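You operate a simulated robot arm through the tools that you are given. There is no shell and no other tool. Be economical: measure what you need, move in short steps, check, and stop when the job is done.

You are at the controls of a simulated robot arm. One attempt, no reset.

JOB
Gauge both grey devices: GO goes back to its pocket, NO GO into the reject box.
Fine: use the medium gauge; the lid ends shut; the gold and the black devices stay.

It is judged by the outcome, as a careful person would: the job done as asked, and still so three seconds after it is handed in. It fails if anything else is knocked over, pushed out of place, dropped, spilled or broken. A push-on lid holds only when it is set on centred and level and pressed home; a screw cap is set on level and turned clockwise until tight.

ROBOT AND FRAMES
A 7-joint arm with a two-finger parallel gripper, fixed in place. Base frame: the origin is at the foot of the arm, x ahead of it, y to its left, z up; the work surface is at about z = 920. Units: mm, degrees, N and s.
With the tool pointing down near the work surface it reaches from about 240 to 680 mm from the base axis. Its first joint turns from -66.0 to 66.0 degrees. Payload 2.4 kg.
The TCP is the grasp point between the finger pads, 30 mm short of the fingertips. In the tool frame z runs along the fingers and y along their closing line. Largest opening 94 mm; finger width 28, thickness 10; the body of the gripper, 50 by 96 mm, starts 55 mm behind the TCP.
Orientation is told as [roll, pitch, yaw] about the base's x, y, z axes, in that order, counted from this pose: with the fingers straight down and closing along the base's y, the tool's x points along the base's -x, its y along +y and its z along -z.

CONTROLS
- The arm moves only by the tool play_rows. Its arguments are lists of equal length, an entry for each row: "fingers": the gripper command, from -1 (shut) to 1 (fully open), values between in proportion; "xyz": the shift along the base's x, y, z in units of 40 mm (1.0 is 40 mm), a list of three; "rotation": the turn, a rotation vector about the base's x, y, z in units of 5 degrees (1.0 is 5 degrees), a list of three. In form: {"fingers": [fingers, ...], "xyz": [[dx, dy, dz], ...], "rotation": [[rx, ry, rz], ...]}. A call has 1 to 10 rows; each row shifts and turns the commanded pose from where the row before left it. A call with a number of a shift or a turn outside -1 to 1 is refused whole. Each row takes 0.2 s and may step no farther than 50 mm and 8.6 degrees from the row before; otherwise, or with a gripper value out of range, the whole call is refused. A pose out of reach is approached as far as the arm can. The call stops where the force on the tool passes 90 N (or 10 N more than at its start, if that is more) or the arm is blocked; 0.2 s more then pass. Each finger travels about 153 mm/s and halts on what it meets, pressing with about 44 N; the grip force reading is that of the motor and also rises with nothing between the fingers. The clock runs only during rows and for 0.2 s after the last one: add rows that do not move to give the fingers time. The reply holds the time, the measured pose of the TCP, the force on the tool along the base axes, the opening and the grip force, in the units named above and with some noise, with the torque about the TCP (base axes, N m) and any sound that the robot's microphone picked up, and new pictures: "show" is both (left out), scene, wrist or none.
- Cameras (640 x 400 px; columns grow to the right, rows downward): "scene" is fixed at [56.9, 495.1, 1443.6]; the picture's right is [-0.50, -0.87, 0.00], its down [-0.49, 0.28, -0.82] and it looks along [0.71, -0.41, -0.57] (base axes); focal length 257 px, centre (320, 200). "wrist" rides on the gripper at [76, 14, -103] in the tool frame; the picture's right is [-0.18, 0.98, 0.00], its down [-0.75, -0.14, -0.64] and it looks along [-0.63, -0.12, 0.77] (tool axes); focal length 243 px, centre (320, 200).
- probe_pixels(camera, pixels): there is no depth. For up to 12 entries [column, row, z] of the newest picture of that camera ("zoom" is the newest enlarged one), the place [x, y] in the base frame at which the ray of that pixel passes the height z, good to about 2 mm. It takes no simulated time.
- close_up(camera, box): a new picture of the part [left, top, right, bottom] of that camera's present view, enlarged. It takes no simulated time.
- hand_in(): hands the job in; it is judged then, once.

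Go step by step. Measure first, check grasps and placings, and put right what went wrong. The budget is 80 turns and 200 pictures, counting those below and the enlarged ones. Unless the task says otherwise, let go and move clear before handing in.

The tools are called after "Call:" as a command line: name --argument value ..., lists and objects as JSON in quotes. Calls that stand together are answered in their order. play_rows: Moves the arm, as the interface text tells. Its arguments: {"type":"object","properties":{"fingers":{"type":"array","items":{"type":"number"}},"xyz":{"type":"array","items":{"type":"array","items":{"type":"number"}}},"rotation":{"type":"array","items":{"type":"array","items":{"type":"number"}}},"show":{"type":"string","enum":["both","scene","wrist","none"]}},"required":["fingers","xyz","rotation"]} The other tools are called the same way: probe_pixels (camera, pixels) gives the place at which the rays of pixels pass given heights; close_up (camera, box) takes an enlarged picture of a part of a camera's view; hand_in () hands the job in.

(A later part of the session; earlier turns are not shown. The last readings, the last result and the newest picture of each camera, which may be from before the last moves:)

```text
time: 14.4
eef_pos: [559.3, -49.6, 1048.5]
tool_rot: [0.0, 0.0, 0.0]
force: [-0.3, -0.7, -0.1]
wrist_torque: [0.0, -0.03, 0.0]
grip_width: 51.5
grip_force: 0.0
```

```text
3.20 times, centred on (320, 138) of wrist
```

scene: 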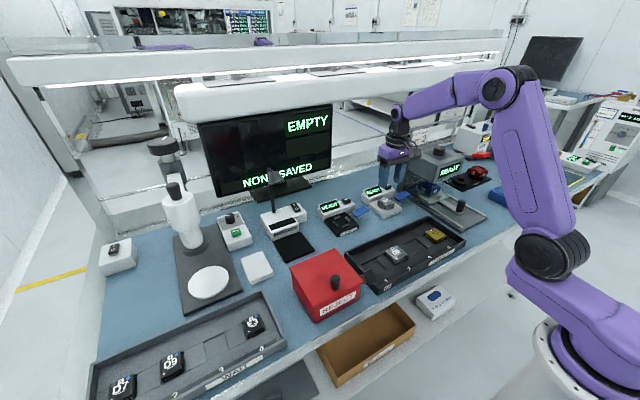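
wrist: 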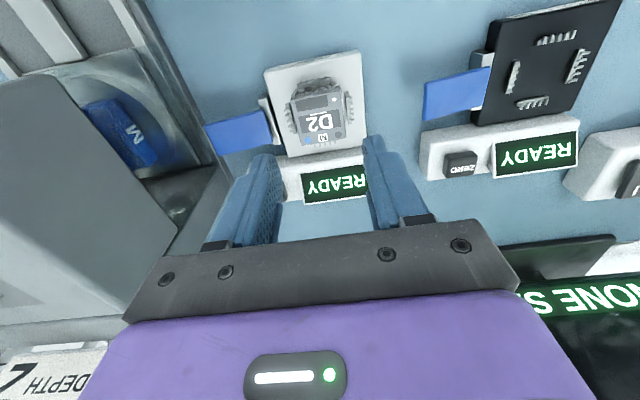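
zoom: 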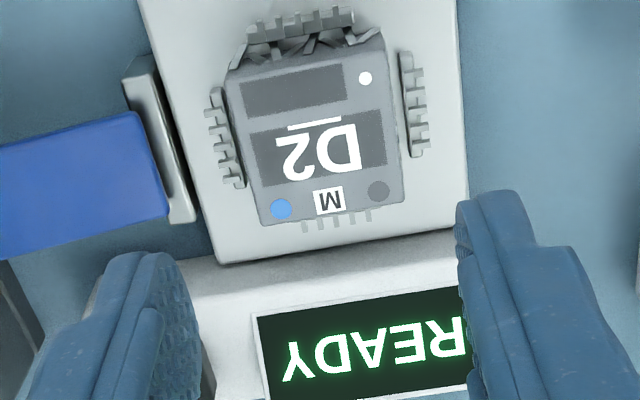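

D2 sits in the nest but the display still says READY, so the blue pad (wrist [247,132], scene [402,196]) apparently triggers the reading. I triangulate the pad.

Call:
probe_pixels --camera "wrist" --pixels '[[246.6, 131.75, 940], [246.6, 131.75, 950], [246.6, 131.75, 960], [263, 110, 950], [272, 142, 950], [205, 125, 950], [213, 155, 950]]'

Call:
probe_pixels --camera "scene" --pixels '[[402.5, 195.8, 940], [402.5, 195.8, 950], [402.5, 195.8, 960], [404.4, 190.6, 950], [410.3, 194.5, 950]]'

Call:
close_up --camera "wrist" --box '[190, 80, 318, 160]'

```text
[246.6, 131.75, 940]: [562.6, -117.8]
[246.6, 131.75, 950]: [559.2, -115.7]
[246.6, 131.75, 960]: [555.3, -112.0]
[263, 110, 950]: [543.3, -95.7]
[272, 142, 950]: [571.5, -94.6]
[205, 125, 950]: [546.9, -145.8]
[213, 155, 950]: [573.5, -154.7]
```

```text
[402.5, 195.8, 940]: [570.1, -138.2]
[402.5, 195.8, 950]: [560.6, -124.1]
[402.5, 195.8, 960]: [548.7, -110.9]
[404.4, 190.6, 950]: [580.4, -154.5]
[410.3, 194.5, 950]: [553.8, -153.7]
```

```text
5.00 times, centred on (254, 120) of wrist
```

zoom: 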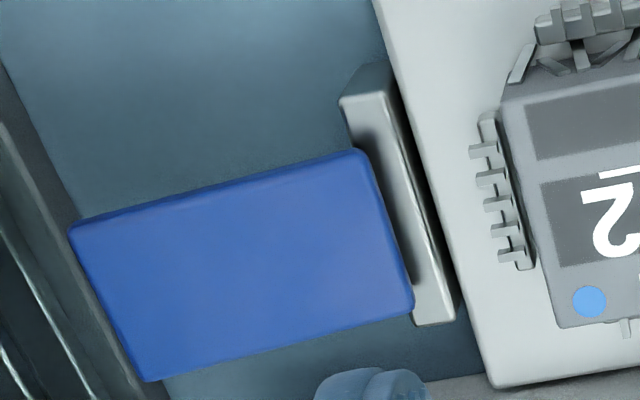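

The pad spans x≈545–573, y≈-97…-150 at z≈952. Before pressing I check how close the neighbouring grey machine head comes.

Call:
close_up --camera "scene" --box '[370, 130, 498, 210]'

Call:
probe_pixels --camera "wrist" --pixels '[[180, 240, 1000], [180, 240, 1050], [100, 82, 1000], [100, 82, 1050]]'

```text
5.00 times, centred on (434, 170) of scene
```

zoom: 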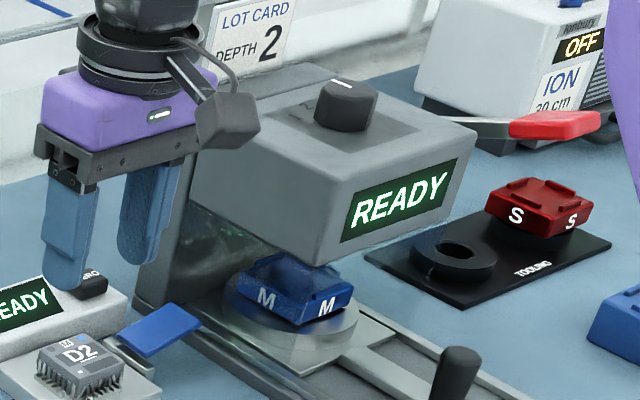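

```text
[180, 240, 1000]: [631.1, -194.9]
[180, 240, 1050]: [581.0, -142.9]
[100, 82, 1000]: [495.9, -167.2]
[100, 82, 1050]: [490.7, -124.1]
```

The machine head comes close to y≈-170, so I turn the gripper -90° (narrow side toward the machine, camera to the +y side) before pressing, rotating while raised.

Call:
play_rows --fingers '[-1, -1, -1, -1, -1, -1, -1, -1, -1, -1]' --xyz '[[0, 0, 0.3], [0, 0, 0.3], [0, 0, 0], [0, 0, 0], [0, 0, 0], [0, 0, 0], [0, 0, 0], [0, 0, 0], [0, 0, 0], [0, 0, 0]]' --rotation '[[0, 0, -1], [0, 0, -1], [0, 0, -1], [0, 0, -1], [0, 0, -1], [0, 0, -1], [0, 0, -1], [0, 0, -1], [0, 0, -1], [0, 0, -1]]' --show "none"

Call:
play_rows --fingers '[-1, -1, -1, -1, -1, -1, -1, -1, -1]' --xyz '[[0, 0, 0], [0, 0, 0], [0, 0, 0], [0, 0, 0], [0, -0.4, 0], [0, -0.5, 0], [0, -0.5, 0], [0, -0.5, 0], [0, 0, 0]]' --rotation '[[0, 0, -1], [0, 0, -1], [0, 0, -1], [0, 0, -1], [0, 0, -1], [0, 0, -1], [0, 0, -1], [0, 0, -1], [0, 0, 0]]'

```text
time: 16.6
eef_pos: [559.5, -49.2, 1072.7]
tool_rot: [0.0, 0.0, -50.0]
force: [0.7, 1.1, -0.9]
wrist_torque: [-0.03, -0.02, -0.01]
grip_width: 0.3
grip_force: 33.3
```

```text
time: 18.6
eef_pos: [559.2, -125.6, 1072.0]
tool_rot: [0.1, -0.1, -90.0]
force: [0.4, -0.9, 0.1]
wrist_torque: [-0.01, 0.0, -0.01]
grip_width: 0.4
grip_force: 33.2
```

scene: 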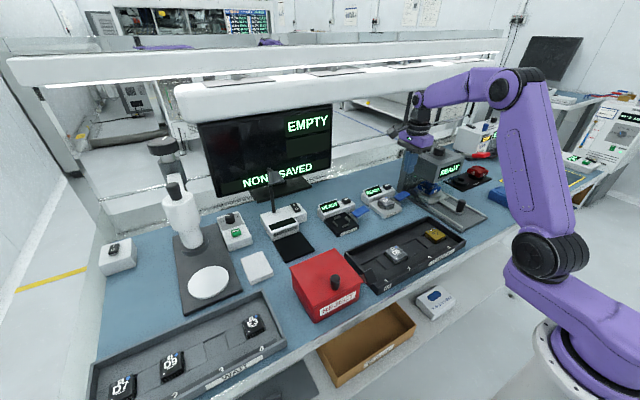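
wrist: 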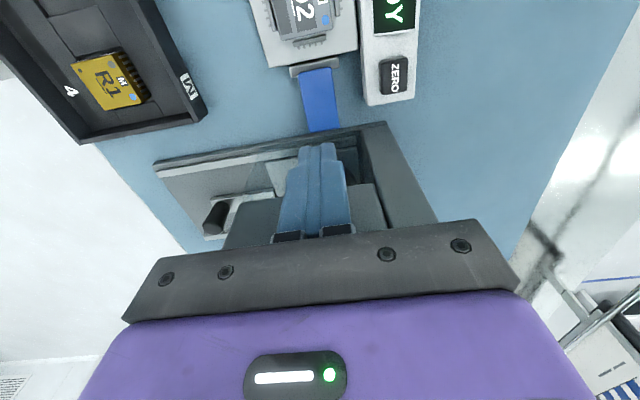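

The pad (wrist [320,98]) lies directly below the fingertips (projected near row 108). I lower to just above it.

Call:
play_rows --fingers '[-1, -1, -1, -1]' --xyz '[[0, 0, -0.8], [0, 0, -0.7], [0, 0, -0.45], [0, 0, 0]]' --rotation '[[0, 0, 0], [0, 0, 0], [0, 0, 0], [0, 0, 0]]' --show "wrist"

Call:
close_up --camera "scene" --box '[355, 165, 435, 215]'

```text
time: 19.2
eef_pos: [565.6, -128.1, 1031.3]
tool_rot: [1.5, -0.7, -90.0]
force: [0.5, 0.6, 13.9]
wrist_torque: [-0.47, 0.29, 0.0]
grip_width: 0.0
grip_force: 32.8
stopped in row 3: the force on the tool passed its limit at 119 N (the readings are from after the stop); the commanded pose is now the measured one
```

wrist: 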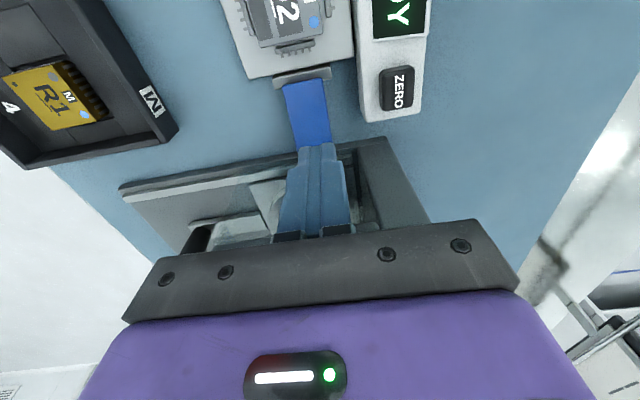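

```text
8.00 times, centred on (395, 190) of scene
```

zoom: 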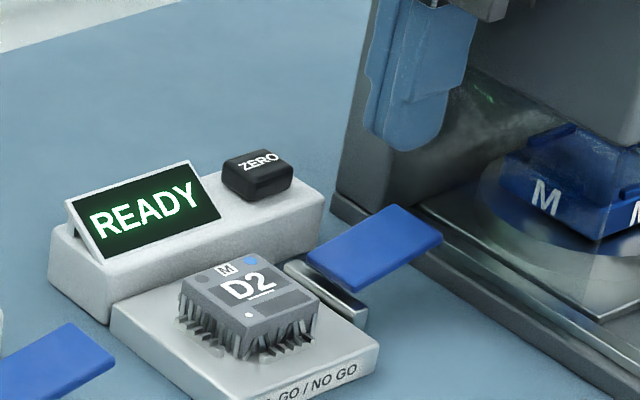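

The arm stopped with 119 N at z 1031, the gripper body having landed on the edge of the machine head; its side reaches farther toward +y than I thought. I back straight up, then toward +y, and check the machine hasn't shifted.

Call:
play_rows --fingers '[-1, -1, -1, -1, -1]' --xyz '[[0, 0, 0.6], [0, 0, 0.8], [-0.15, 0.8, 0], [0, 0.4, 0], [0, 0, 0]]' --rotation '[[0, 0, 0], [0, 0, 0], [0, 0, 0], [0, 0, 0], [0, 0, 0]]'

Call:
close_up --camera "scene" --box '[370, 130, 498, 210]'

Call:
close_up --camera "wrist" --box '[120, 40, 440, 240]'

```text
time: 20.4
eef_pos: [558.1, -79.8, 1083.2]
tool_rot: [1.1, -0.6, -90.1]
force: [1.5, -0.1, -0.2]
wrist_torque: [0.0, -0.02, -0.01]
grip_width: 0.0
grip_force: 32.7
```

scene: 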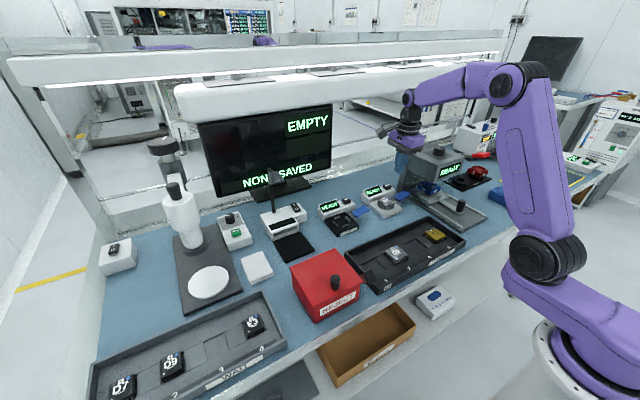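
wrist: 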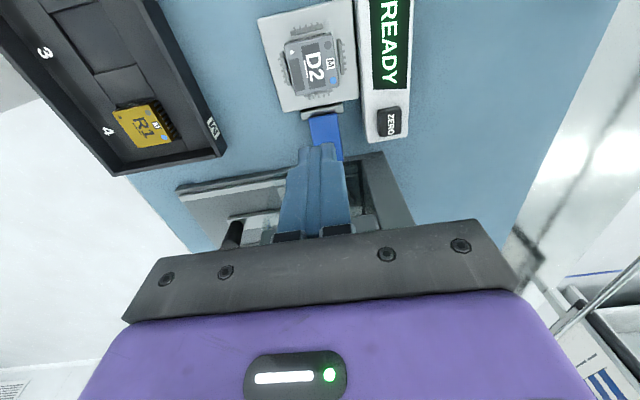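

```text
5.00 times, centred on (434, 170) of scene
```

zoom: 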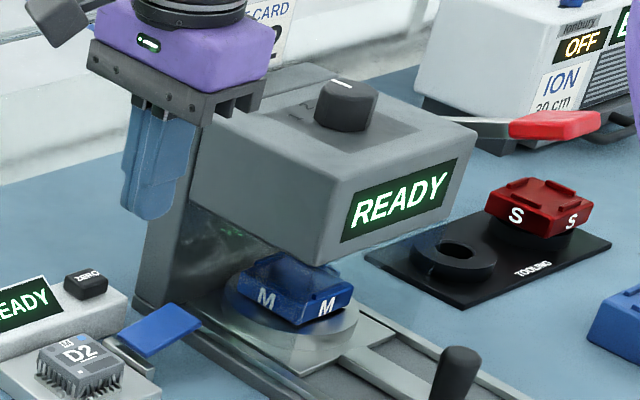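

```text
2.00 times, centred on (280, 140) of wrist
```

zoom: 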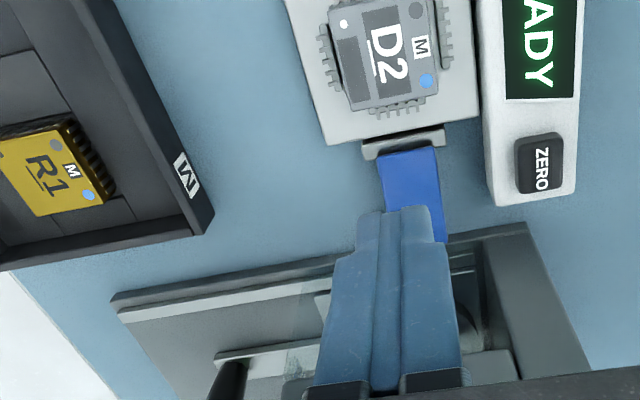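

The machine looks unmoved and D2 is undisturbed. I measure the head's +y face at its probable top height of ~1086.

Call:
probe_pixels --camera "scene" --pixels '[[436.6, 166, 1080], [436.6, 166, 1090], [435, 183, 1000], [435, 183, 1020], [435, 183, 1040], [436.6, 166, 1070]]'

Call:
close_up --camera "scene" --box '[400, 135, 480, 185]'

```text
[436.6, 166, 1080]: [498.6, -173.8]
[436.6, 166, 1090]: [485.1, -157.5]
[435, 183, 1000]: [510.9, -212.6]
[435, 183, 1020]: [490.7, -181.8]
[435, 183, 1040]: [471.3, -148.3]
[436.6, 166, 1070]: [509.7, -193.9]
```

```text
8.00 times, centred on (440, 160) of scene
```

zoom: 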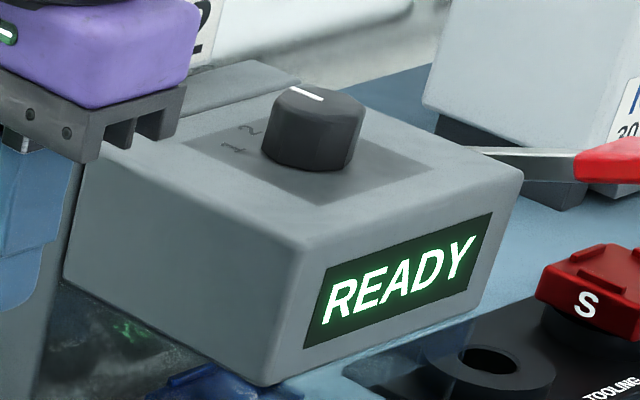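

The machine head's face is near y≈-165 with top at z≈1085. I tilt the tool 20° so the fingertips reach toward -y while the body stays well on the +y side, then hover over the pad.

Call:
play_rows --fingers '[-1, -1, -1, -1, -1, -1, -1, -1]' --xyz '[[0, 0, 0], [0, 0, 0], [0, 0, 0], [0, 0, 0], [0, 0, 0], [0.02, -0.44, -0.8], [0, -0.44, -0.8], [0, 0, 0]]' --rotation '[[-1, 0.12, 0], [-1, 0, 0], [-1, 0, 0], [-1, 0, 0], [-0.2, 0, 0], [0, 0, 0], [0, 0, 0], [0, 0, 0]]'

Call:
close_up --camera "scene" --box '[355, 155, 451, 215]'

```text
time: 22.2
eef_pos: [557.5, -114.7, 1021.5]
tool_rot: [0.7, -21.6, -90.0]
force: [0.0, -0.3, -0.4]
wrist_torque: [0.0, -0.03, -0.02]
grip_width: 0.0
grip_force: 33.1
```

scene: 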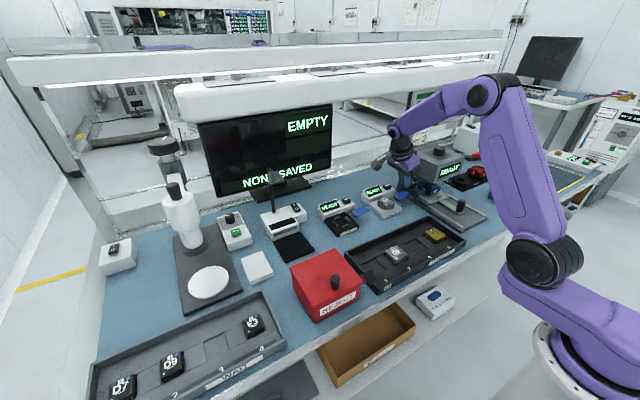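
wrist: 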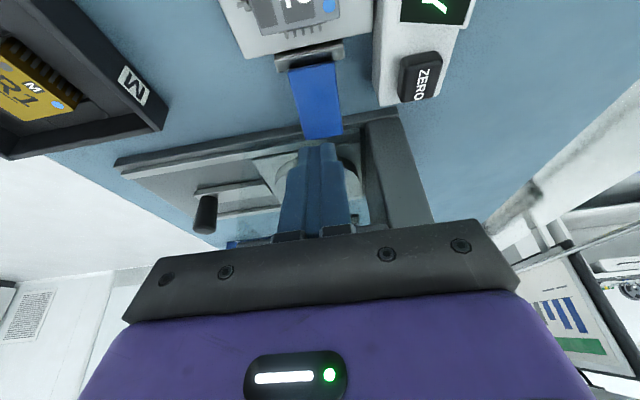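

```text
6.67 times, centred on (403, 185) of scene
```

zoom: 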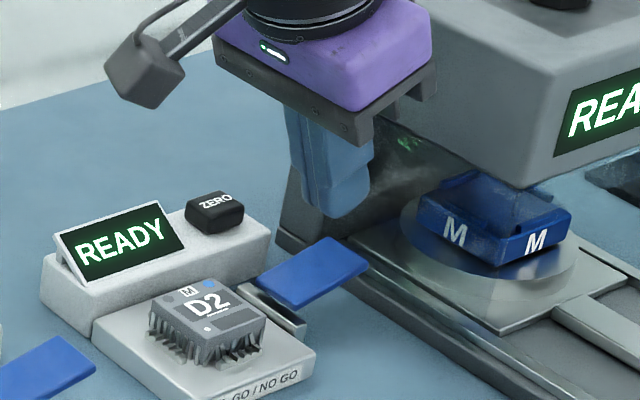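

The tilt is right and the body is clear of the machine. I shift 8 mm toward -y and lower to near the pad.

Call:
play_rows --fingers '[-1, -1, -1, -1]' --xyz '[[0.03, -0.2, -0.3], [0, 0, -0.3], [0, 0, -0.15], [0, 0, 0]]' --rotation '[[0, 0, 0], [0, 0, 0], [0, 0, 0], [0, 0, 0]]' --show "none"

Call:
close_up --camera "scene" --box '[355, 155, 451, 215]'

```text
time: 23.2
eef_pos: [559.0, -122.4, 992.4]
tool_rot: [0.6, -21.6, -90.1]
force: [0.4, -0.5, 0.3]
wrist_torque: [-0.02, -0.01, -0.02]
grip_width: 0.0
grip_force: 33.2
```

```text
6.67 times, centred on (403, 185) of scene
```

zoom: 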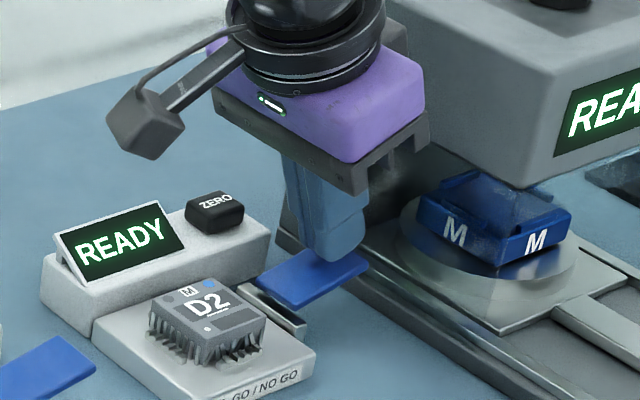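

Just above the pad now. I press down in small steps.

Call:
play_rows --fingers '[-1, -1, -1, -1, -1]' --xyz '[[0, 0, -0.1], [0, 0, -0.08], [0, 0, -0.06], [0, 0, -0.06], [0, 0, 0]]' --rotation '[[0, 0, 0], [0, 0, 0], [0, 0, 0], [0, 0, 0], [0, 0, 0]]' --show "none"

Call:
close_up --camera "scene" --box '[355, 155, 451, 215]'

```text
time: 24.4
eef_pos: [558.8, -123.8, 977.7]
tool_rot: [0.7, -21.7, -90.1]
force: [0.8, -2.6, 4.3]
wrist_torque: [-0.08, -0.03, 0.0]
grip_width: 0.0
grip_force: 32.4
```

```text
6.67 times, centred on (403, 185) of scene
```

zoom: 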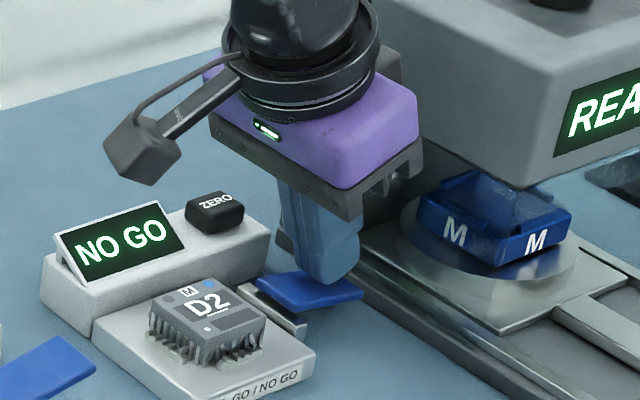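

The display reads NO GO for D2 (a light press sufficed). I retreat up, untilt, and turn back to yaw 0 while moving toward the reject box for a look at its lid and side pad.

Call:
play_rows --fingers '[-1, -1, -1, -1, -1, -1, -1, -1, -1, -1]' --xyz '[[0, 0.1, 0.8], [0, 0.3, 0.9], [0, 0.6, 0.9], [0, 0.8, 0.5], [-0.3, 0.8, 0.4], [-0.6, 0.8, 0], [-0.6, 0.8, 0], [-0.6, 0.8, 0], [-0.6, 0.8, 0], [-0.6, 0.8, 0]]' --rotation '[[0, 0, 0], [1, 0, 0], [1, 0, 0], [1, 0, 0], [1, 0, 0], [0.25, 0, 0.9], [0, 0, 1], [0, 0, 1], [0, 0, 1], [0, 0, 1]]' --show "none"

Call:
play_rows --fingers '[0, 0, 0, 0, 0, 0, 0, 0, 0, 0]' --xyz '[[-0.4, 0.6, 0], [-0.4, 0.6, 0], [-0.4, 0.3, 0], [-0.2, 0, 0], [0, 0, 0], [0, 0, 0], [0, 0, 0], [0, 0, 0], [0, 0, 0], [0, 0, 0]]' --rotation '[[0, 0, 1], [0, 0, 1], [0, 0, 1], [0, 0, 1], [0, 0, 1], [0, 0, 1], [0, 0, 1], [0, 0, 1], [0, 0, 1], [0, 0, 1]]' --show "none"

Call:
play_rows --fingers '[0, 0, 0, 0, 0]' --xyz '[[0, 0.3, 0], [0, 0, 0], [0, 0, 0], [0, 0, 0], [0, 0, 0]]' --rotation '[[0, 0, 1], [0, 0, 1], [0, 0, 1], [0, 0, 0.1], [0, 0, 0]]'

```text
time: 26.6
eef_pos: [427.8, 140.5, 1115.8]
tool_rot: [0.8, -0.3, -65.5]
force: [0.1, 0.5, -0.8]
wrist_torque: [-0.01, 0.0, 0.03]
grip_width: 0.2
grip_force: 32.4
```

```text
time: 28.9
eef_pos: [371.9, 201.1, 1118.3]
tool_rot: [0.6, -0.4, -15.5]
force: [0.1, 0.2, -0.5]
wrist_torque: [0.01, -0.01, 0.0]
grip_width: 47.2
grip_force: 0.1
```

```text
time: 30.1
eef_pos: [371.7, 213.3, 1119.6]
tool_rot: [0.7, -0.4, 0.0]
force: [0.7, 0.6, -0.2]
wrist_torque: [0.03, 0.02, 0.0]
grip_width: 47.1
grip_force: 0.0
```

scene: 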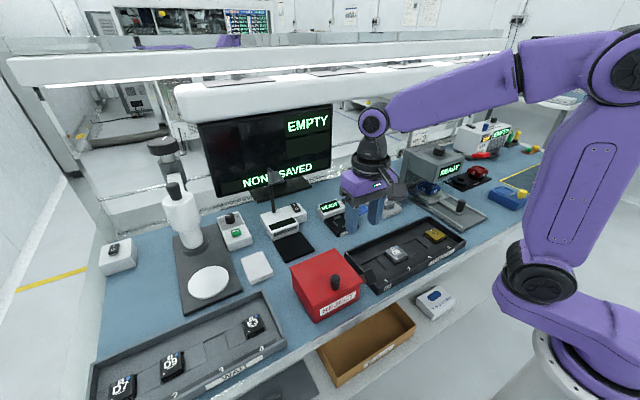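
wrist: 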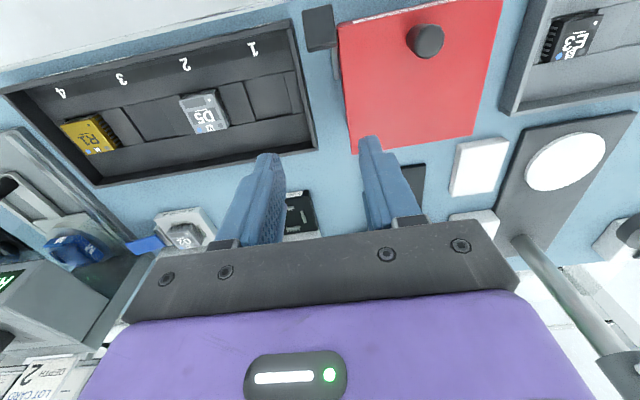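

Call:
close_up --camera "wrist" --box '[300, 0, 524, 140]'

Call:
close_up --camera "scene" --box '[340, 255, 388, 285]'

Call:
probe_pixels --camera "wrist" --pixels '[[302, 10, 980], [335, 4, 980], [337, 46, 980], [307, 52, 980], [307, 52, 1000], [307, 52, 960]]'

```text
2.86 times, centred on (412, 70) of wrist
```

zoom: 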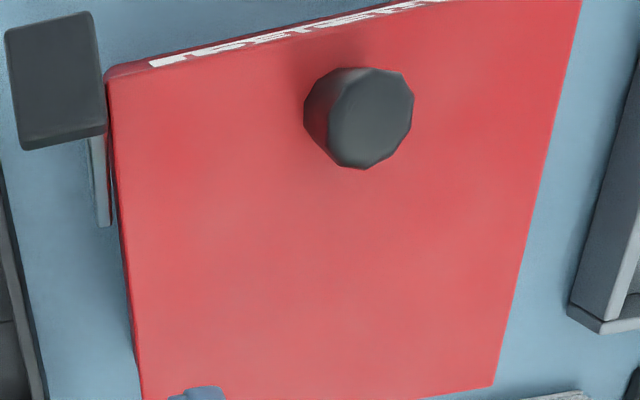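

```text
13.33 times, centred on (364, 270) of scene
```

zoom: 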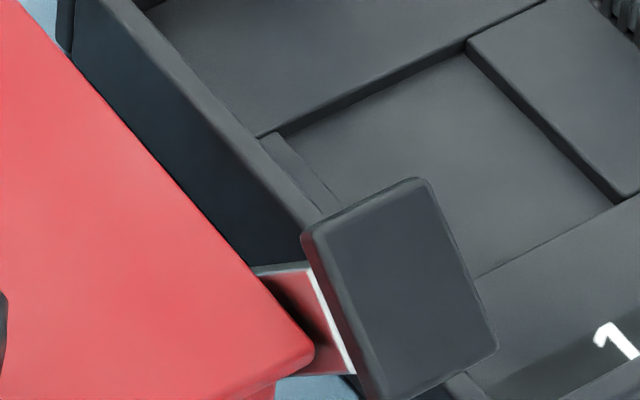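

```text
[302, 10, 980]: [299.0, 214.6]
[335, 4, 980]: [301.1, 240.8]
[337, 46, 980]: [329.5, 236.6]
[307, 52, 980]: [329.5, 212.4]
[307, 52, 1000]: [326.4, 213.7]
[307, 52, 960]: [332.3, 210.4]
```

The black pad resembles a pedal, but the lid has a front knob, off-centre toward the robot, which suggests a rear hinge. I triangulate the knob and lid height.

Call:
probe_pixels --camera "wrist" --pixels '[[429.5, 42, 1020], [429.5, 42, 1030], [429.5, 42, 1040], [337, 28, 1000], [501, 2, 1000], [351, 154, 1000], [472, 133, 1000]]'

Call:
probe_pixels --camera "scene" --pixels '[[334.8, 276.5, 1020], [334.8, 276.5, 1030], [334.8, 276.5, 1040], [363.5, 282, 1000], [292, 266.7, 1000], [327, 249, 1000]]'

Call:
close_up --camera "scene" --box '[280, 240, 376, 300]'

```text
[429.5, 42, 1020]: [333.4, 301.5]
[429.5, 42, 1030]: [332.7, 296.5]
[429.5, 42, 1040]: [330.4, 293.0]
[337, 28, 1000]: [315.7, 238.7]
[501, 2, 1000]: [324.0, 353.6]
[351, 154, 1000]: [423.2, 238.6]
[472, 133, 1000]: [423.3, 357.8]
```

```text
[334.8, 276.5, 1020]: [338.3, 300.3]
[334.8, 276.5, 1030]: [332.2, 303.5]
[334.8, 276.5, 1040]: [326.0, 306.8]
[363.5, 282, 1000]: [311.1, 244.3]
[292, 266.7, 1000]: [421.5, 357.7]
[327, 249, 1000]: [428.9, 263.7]
```

```text
6.67 times, centred on (328, 270) of scene
```

zoom: 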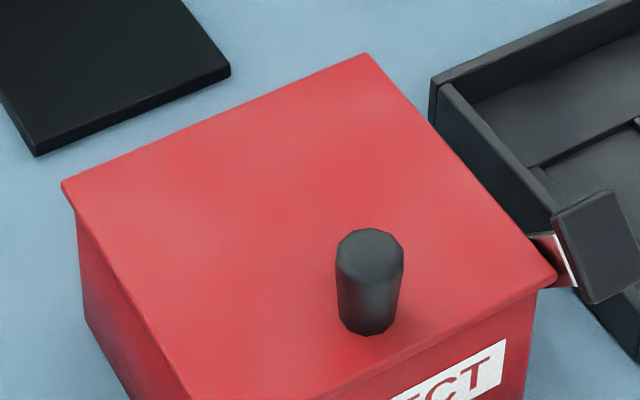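

The knob is at (332.5,300.5), top ≈1026, lid at ≈1000. I move over it and descend to straddle it with the tips just above the lid.

Call:
play_rows --fingers '[0, 0, 0, 0, 0, 0]' --xyz '[[-0.5, 0.73, 0], [-0.48, 0.73, -0.3], [0, 0.72, -0.5], [0, 0, -0.6], [0, 0, -0.5], [0, 0, 0]]' --rotation '[[-0.14, 0.08, 0], [0, 0, 0], [0, 0, 0], [0, 0, 0], [0, 0, 0], [0, 0, 0]]'

Call:
close_up --camera "scene" --box '[288, 220, 384, 280]'

```text
time: 31.4
eef_pos: [333.2, 300.0, 1043.6]
tool_rot: [0.0, 0.0, 0.0]
force: [0.0, -0.1, 0.2]
wrist_torque: [-0.03, 0.02, -0.02]
grip_width: 46.9
grip_force: 0.1
```

scene: 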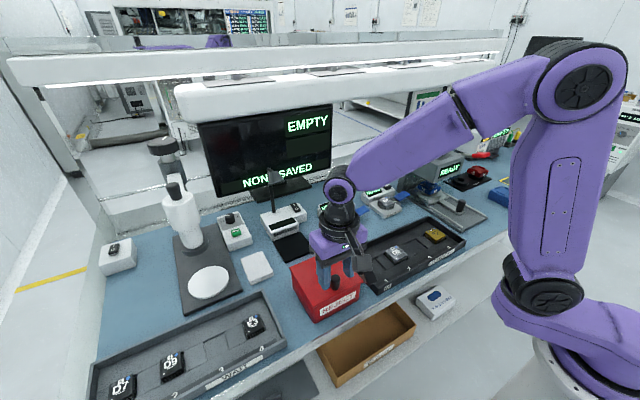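
wrist: 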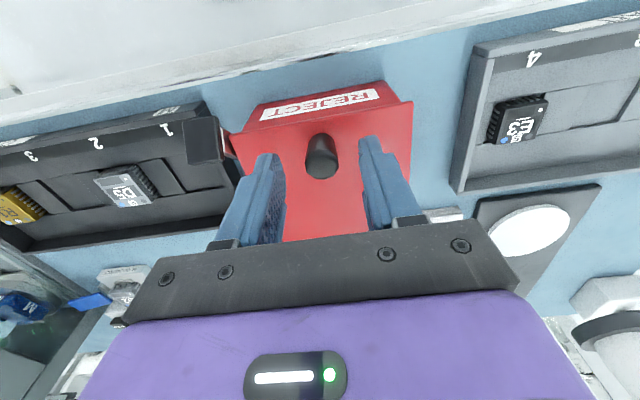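

```text
6.67 times, centred on (336, 250) of scene
```

zoom: 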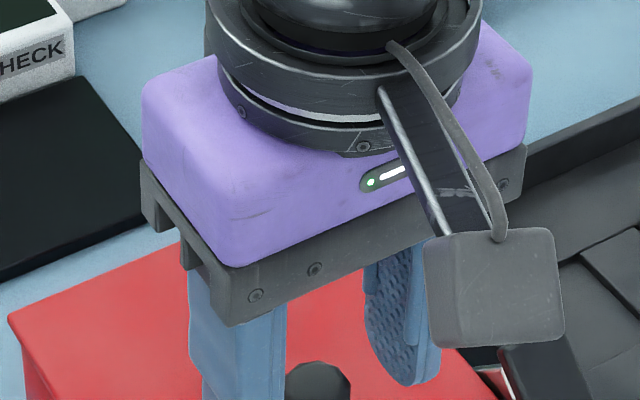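

The knob is centred between the fingers. I go down 7 mm and close on it.

Call:
play_rows --fingers '[0, 0, -1, -1, -1]' --xyz '[[0, 0, -0.17], [0, 0, 0], [0, 0, 0], [0, 0, 0], [0, 0, 0]]' --rotation '[[0, 0, 0], [0, 0, 0], [0, 0, 0], [0, 0, 0], [0, 0, 0]]' --show "none"

Call:
play_rows --fingers '[-1, -1, -1]' --xyz '[[0.085, 0, 0.195], [0.1, 0, 0.19], [0, 0, 0]]' --rotation '[[0, 1, 0], [0, 1, 0], [0, 0, 0]]'

Call:
close_up --camera "scene" --box '[280, 240, 376, 300]'

```text
time: 32.6
eef_pos: [331.9, 299.9, 1035.7]
tool_rot: [0.1, 0.0, 0.0]
force: [0.0, 6.7, -1.3]
wrist_torque: [0.12, 0.14, 0.03]
grip_width: 20.9
grip_force: 45.2
```

```text
time: 33.5
eef_pos: [341.6, 300.1, 1051.8]
tool_rot: [0.0, 9.9, 0.0]
force: [10.4, -0.1, 8.6]
wrist_torque: [-0.01, -1.38, -0.03]
grip_width: 21.1
grip_force: 44.7
```

scene: 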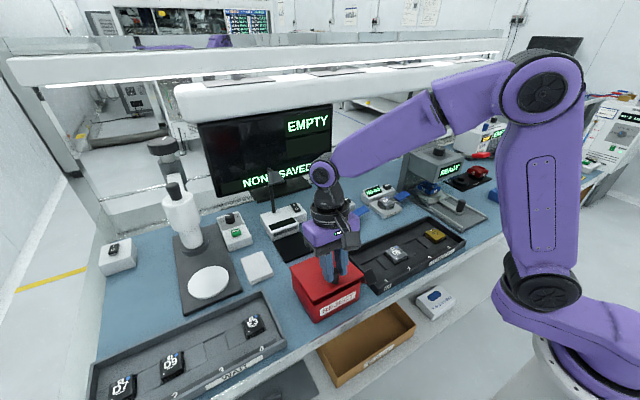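
wrist: 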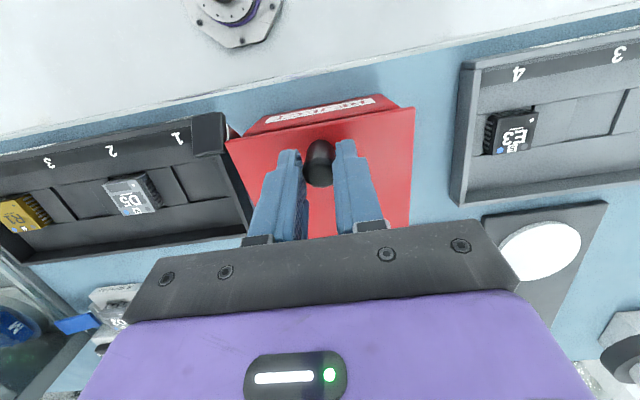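

```text
6.67 times, centred on (328, 270) of scene
```

zoom: 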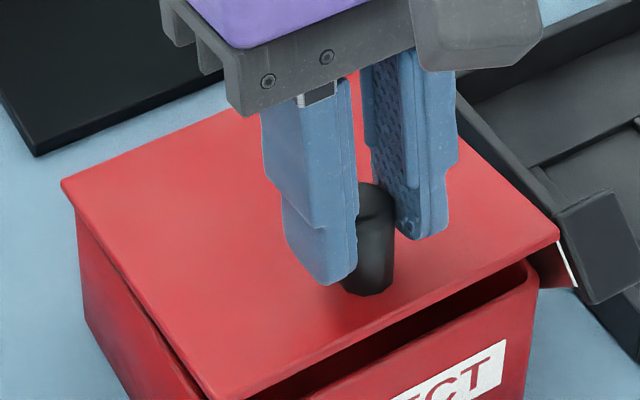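

The lid is hinged at the back and opens as predicted with small forces. I continue the arc to about 40°.

Call:
play_rows --fingers '[-1, -1, -1, -1, -1, -1, -1]' --xyz '[[0.123, 0, 0.188], [0.138, 0, 0.178], [0.153, 0, 0.163], [0.168, 0, 0.15], [0.178, 0, 0.133], [0.19, 0, 0.12], [0, 0, 0]]' --rotation '[[0, 0.9, 0], [0, 1, 0], [0, 1, 0], [0, 1, 0], [0, 1, 0], [0, 1, 0], [0, 0, 0]]'

Call:
close_up --camera "scene" --box '[264, 220, 376, 290]'

```text
time: 35.0
eef_pos: [379.4, 300.1, 1086.8]
tool_rot: [-0.1, 39.2, -0.2]
force: [19.7, -4.4, -13.6]
wrist_torque: [-0.01, -1.18, 0.03]
grip_width: 20.6
grip_force: 45.7
```

scene: 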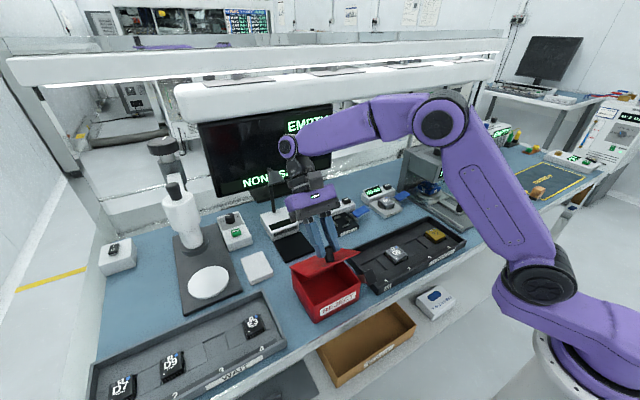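
wrist: 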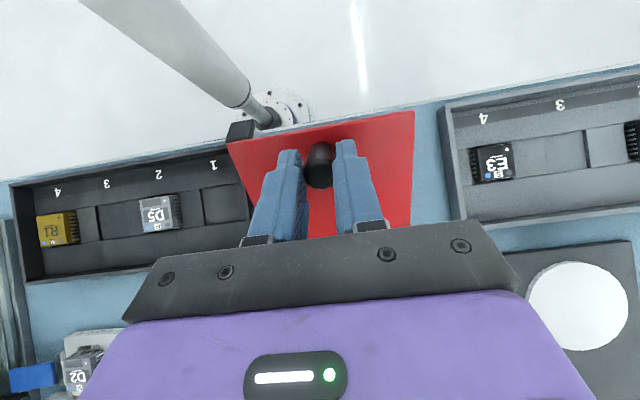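

```text
5.71 times, centred on (320, 255) of scene
```

zoom: 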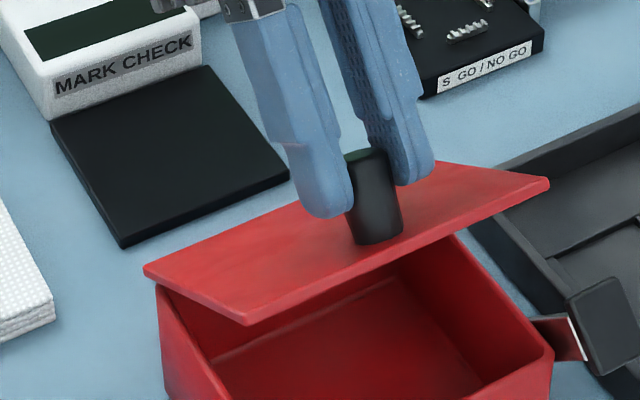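

The lid is at about 40° with the box interior visible; the inward force suggests my radius is ~2 mm too large. I continue to 60° with that correction.

Call:
play_rows --fingers '[-1, -1, -1, -1, -1]' --xyz '[[0.235, 0, 0.075], [0.207, 0, 0.08], [0.213, 0, 0.06], [0.22, 0, 0.04], [0, 0, 0]]' --rotation '[[0, 0.9, 0], [0, 0.9, 0], [0, 0.9, 0], [0, 0.9, 0], [0, 0, 0]]'

Call:
close_up --camera "scene" --box '[264, 200, 376, 270]'

```text
time: 36.2
eef_pos: [371.1, 300.1, 1100.5]
tool_rot: [0.3, 57.9, 0.5]
force: [-6.4, 4.5, 8.6]
wrist_torque: [0.11, 0.17, -0.01]
grip_width: 0.2
grip_force: 32.7
out of reach, approached as far as the arm can: row 3, 4
```

scene: 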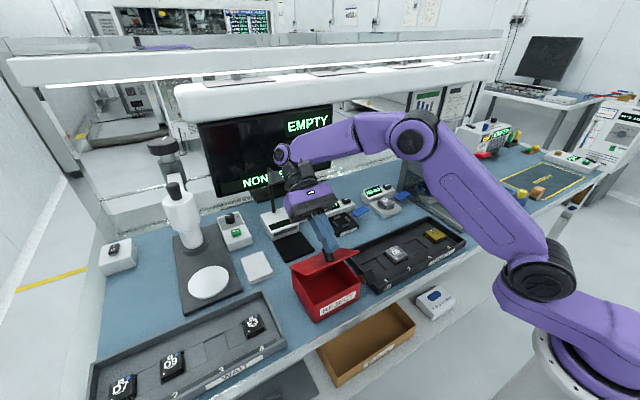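
wrist: 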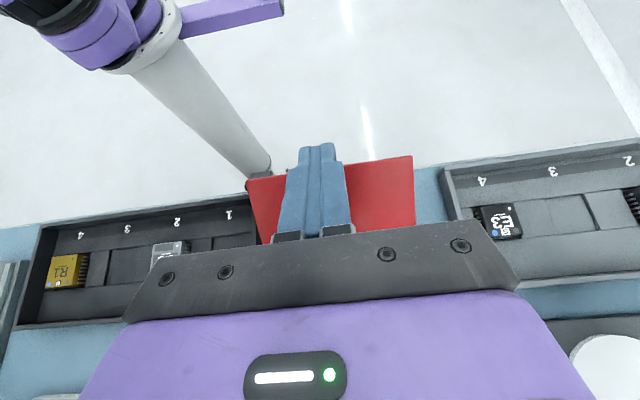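

```text
5.71 times, centred on (320, 235) of scene
```

zoom: 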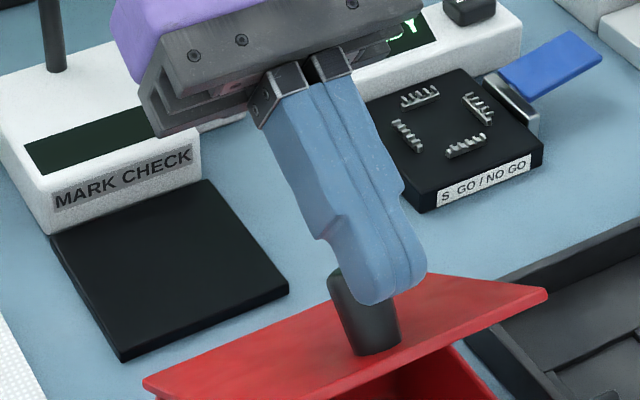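

The arm ran out of reach at that pitch and slid off the knob, but the lid stays at about 45° by itself. I raise away and level the tool, then push the lid further open from its front edge with vertical fingers.

Call:
play_rows --fingers '[-1, -1, -1, -1, -1, -1, -1, -1]' --xyz '[[-0.5, 0, 0.6], [-0.5, 0, 0.7], [0, 0, 0.7], [0, 0, 0.4], [0, 0, 0], [0, 0, 0], [0, 0, 0], [0, 0, 0]]' --rotation '[[0, -0.5, 0], [0, -1, 0], [0, -1, 0], [0, -1, 0], [0, -1, 0], [0, -1, 0], [0, -1, 0], [0, -1, 0]]'

```text
time: 38.0
eef_pos: [334.8, 297.0, 1196.1]
tool_rot: [-0.1, 20.0, 0.0]
force: [-1.1, 0.2, -0.4]
wrist_torque: [0.0, 0.05, 0.02]
grip_width: 0.3
grip_force: 33.0
```

scene: 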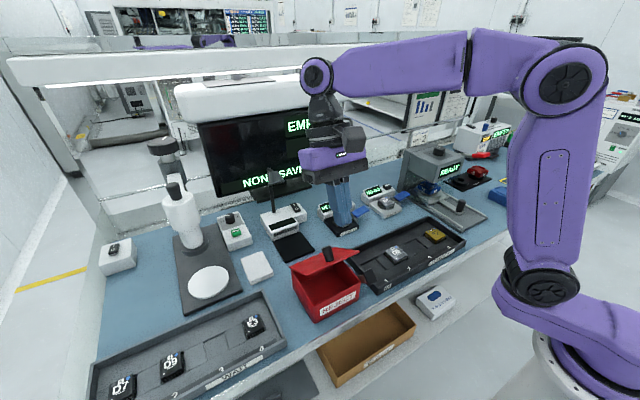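
wrist: 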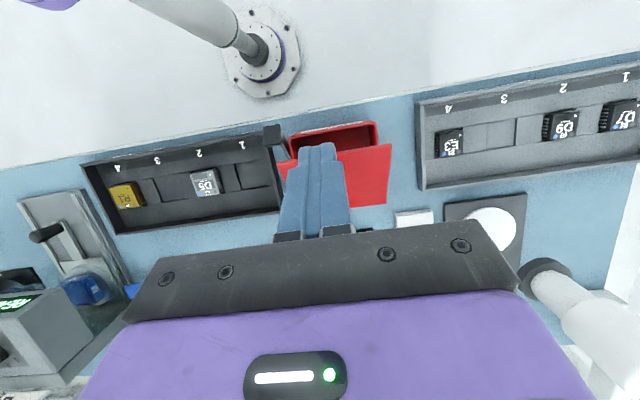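

Call:
play_rows --fingers '[-1, -1, -1, -1, -1]' --xyz '[[-0.35, 0, 0], [-0.35, 0, 0], [0, 0, -0.3], [0, 0, -0.4], [0, 0, 0]]' --rotation '[[0, -1, 0], [0, -1, 0], [0, -1, 0], [0, -1, 0], [0, 0, 0]]'

Call:
close_up --camera "scene" --box '[264, 200, 376, 270]'

Call:
close_up --camera "wrist" --box '[240, 80, 432, 200]'

```text
time: 39.2
eef_pos: [305.0, 295.8, 1166.7]
tool_rot: [0.0, -0.2, 0.0]
force: [0.1, 0.2, -0.5]
wrist_torque: [0.0, 0.0, 0.05]
grip_width: 0.0
grip_force: 32.9
```

scene: 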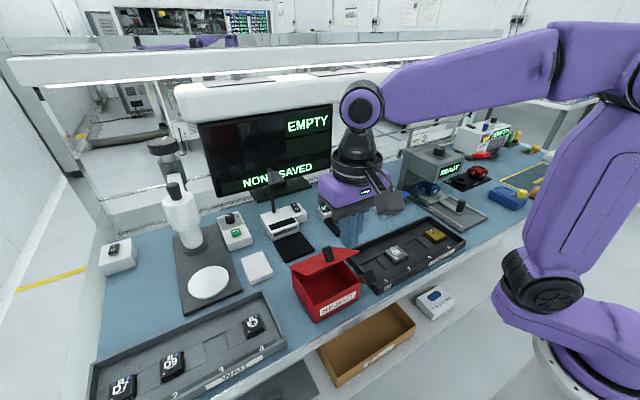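
wrist: 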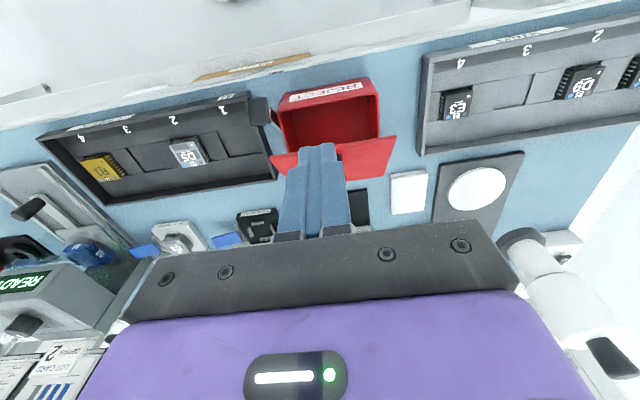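

```text
5.71 times, centred on (320, 235) of scene
```

zoom: 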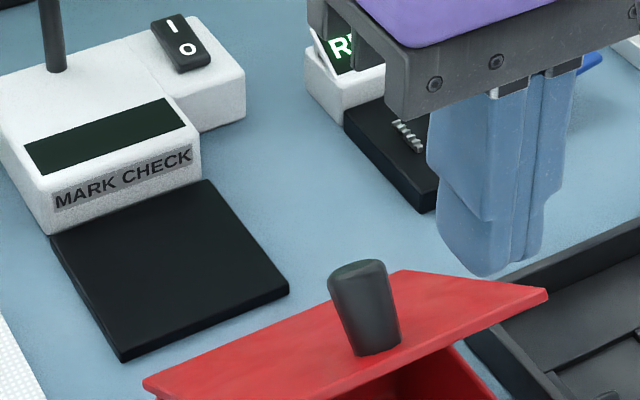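

```text
3.33 times, centred on (336, 140) of wrist
```

zoom: 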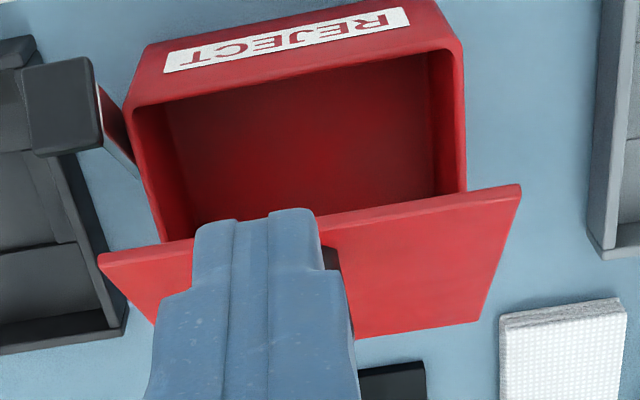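

I probe the lid's front edge (wrist [269,159] and [396,136]) at the likely height.

Call:
probe_pixels --camera "wrist" --pixels '[[269.3, 158.6, 1070], [396, 136, 1070], [269.3, 158.6, 1085], [396, 136, 1085], [286, 92, 985], [377, 85, 985]]'

Call:
probe_pixels --camera "scene" --pixels '[[360, 252, 1070], [360, 252, 1085], [289, 269, 1070], [289, 269, 1085]]'

```text
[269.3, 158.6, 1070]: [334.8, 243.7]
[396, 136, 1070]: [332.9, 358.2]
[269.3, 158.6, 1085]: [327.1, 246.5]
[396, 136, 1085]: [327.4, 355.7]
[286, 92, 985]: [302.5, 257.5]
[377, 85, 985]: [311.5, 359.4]
```

```text
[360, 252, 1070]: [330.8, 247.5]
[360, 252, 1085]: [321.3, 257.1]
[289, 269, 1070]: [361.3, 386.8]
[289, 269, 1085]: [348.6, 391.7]
```

The lid edge is near x≈334, z≈1068. I lower the closed fingers in front of it to z 1070 and push toward +x.

Call:
play_rows --fingers '[-1, -1, -1, -1, -1, -1, -1]' --xyz '[[0, 0.05, -0.8], [0, 0.05, -0.8], [0, 0, -0.8], [0.4, 0, 0], [0.4, 0, 0], [0.4, 0, 0], [0, 0, 0]]' --rotation '[[0, 0, 0], [0, 0, 0], [0, 0, 0], [0, 0, 0], [0, 0, 0], [0, 0, 0], [0, 0, 0]]'

Call:
close_up --camera "scene" --box '[264, 200, 376, 270]'

```text
time: 40.6
eef_pos: [338.5, 301.3, 1075.0]
tool_rot: [-0.3, 1.3, 0.4]
force: [-22.9, -11.7, 24.6]
wrist_torque: [-0.01, -0.3, -0.11]
grip_width: 0.0
grip_force: 32.9
stopped in row 6: the force on the tool passed its limit at 109 N (the readings are from after the stop); the commanded pose is now the measured one
```

scene: 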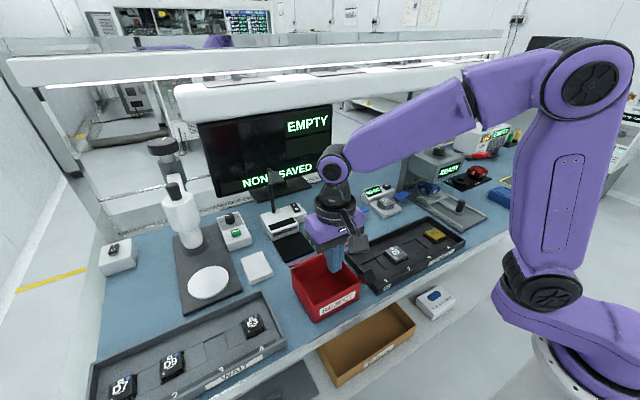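
wrist: 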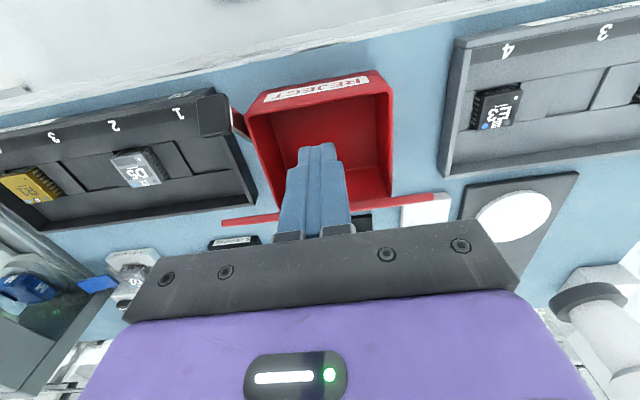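

```text
5.71 times, centred on (320, 235) of scene
```

zoom: 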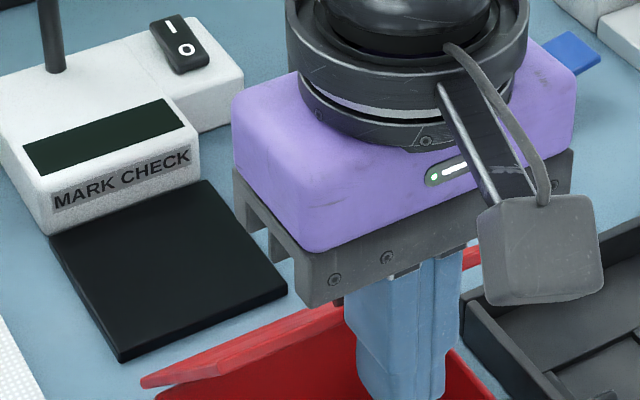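

The push jammed by friction as the edge would have to slide up the fingers; the lid is now at about 48°. I follow the lid edge's arc instead, so nothing slides.

Call:
play_rows --fingers '[-1, -1, -1, -1, -1, -1, -1, -1]' --xyz '[[0.19, 0, 0.155], [0.2, 0, 0.14], [0.215, 0, 0.122], [0.225, 0, 0.103], [0.233, 0, 0.08], [0.238, 0, 0.063], [0.243, 0, 0.043], [0, 0, 0]]' --rotation '[[0, 0, 0], [0, 0, 0], [0, 0, 0], [0, 0, 0], [0, 0, 0], [0, 0, 0], [0, 0, 0], [0, 0, 0]]'

Call:
close_up --camera "scene" --box '[264, 200, 376, 270]'

```text
time: 42.5
eef_pos: [403.2, 302.9, 1105.0]
tool_rot: [0.1, 0.6, 0.3]
force: [-4.0, -8.2, 42.3]
wrist_torque: [-0.05, -0.59, -0.14]
grip_width: 0.0
grip_force: 32.8
```

scene: 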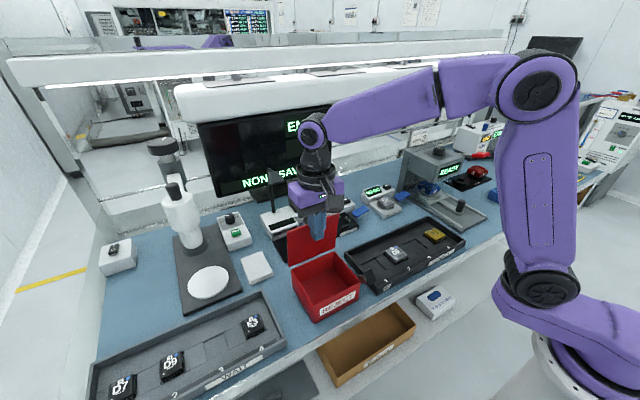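
wrist: 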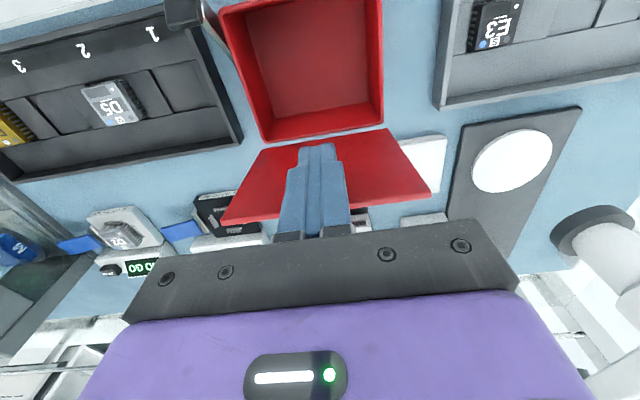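

```text
5.71 times, centred on (320, 235) of scene
```

zoom: 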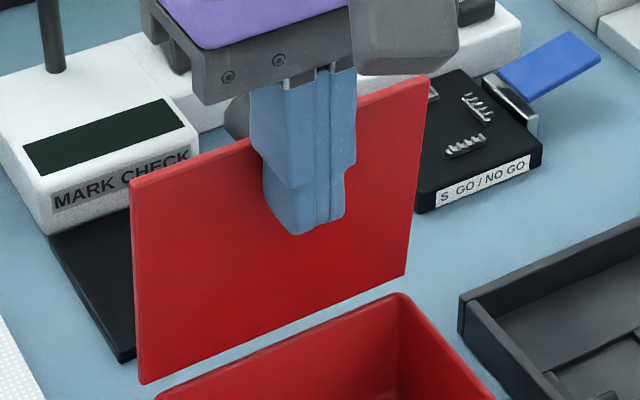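

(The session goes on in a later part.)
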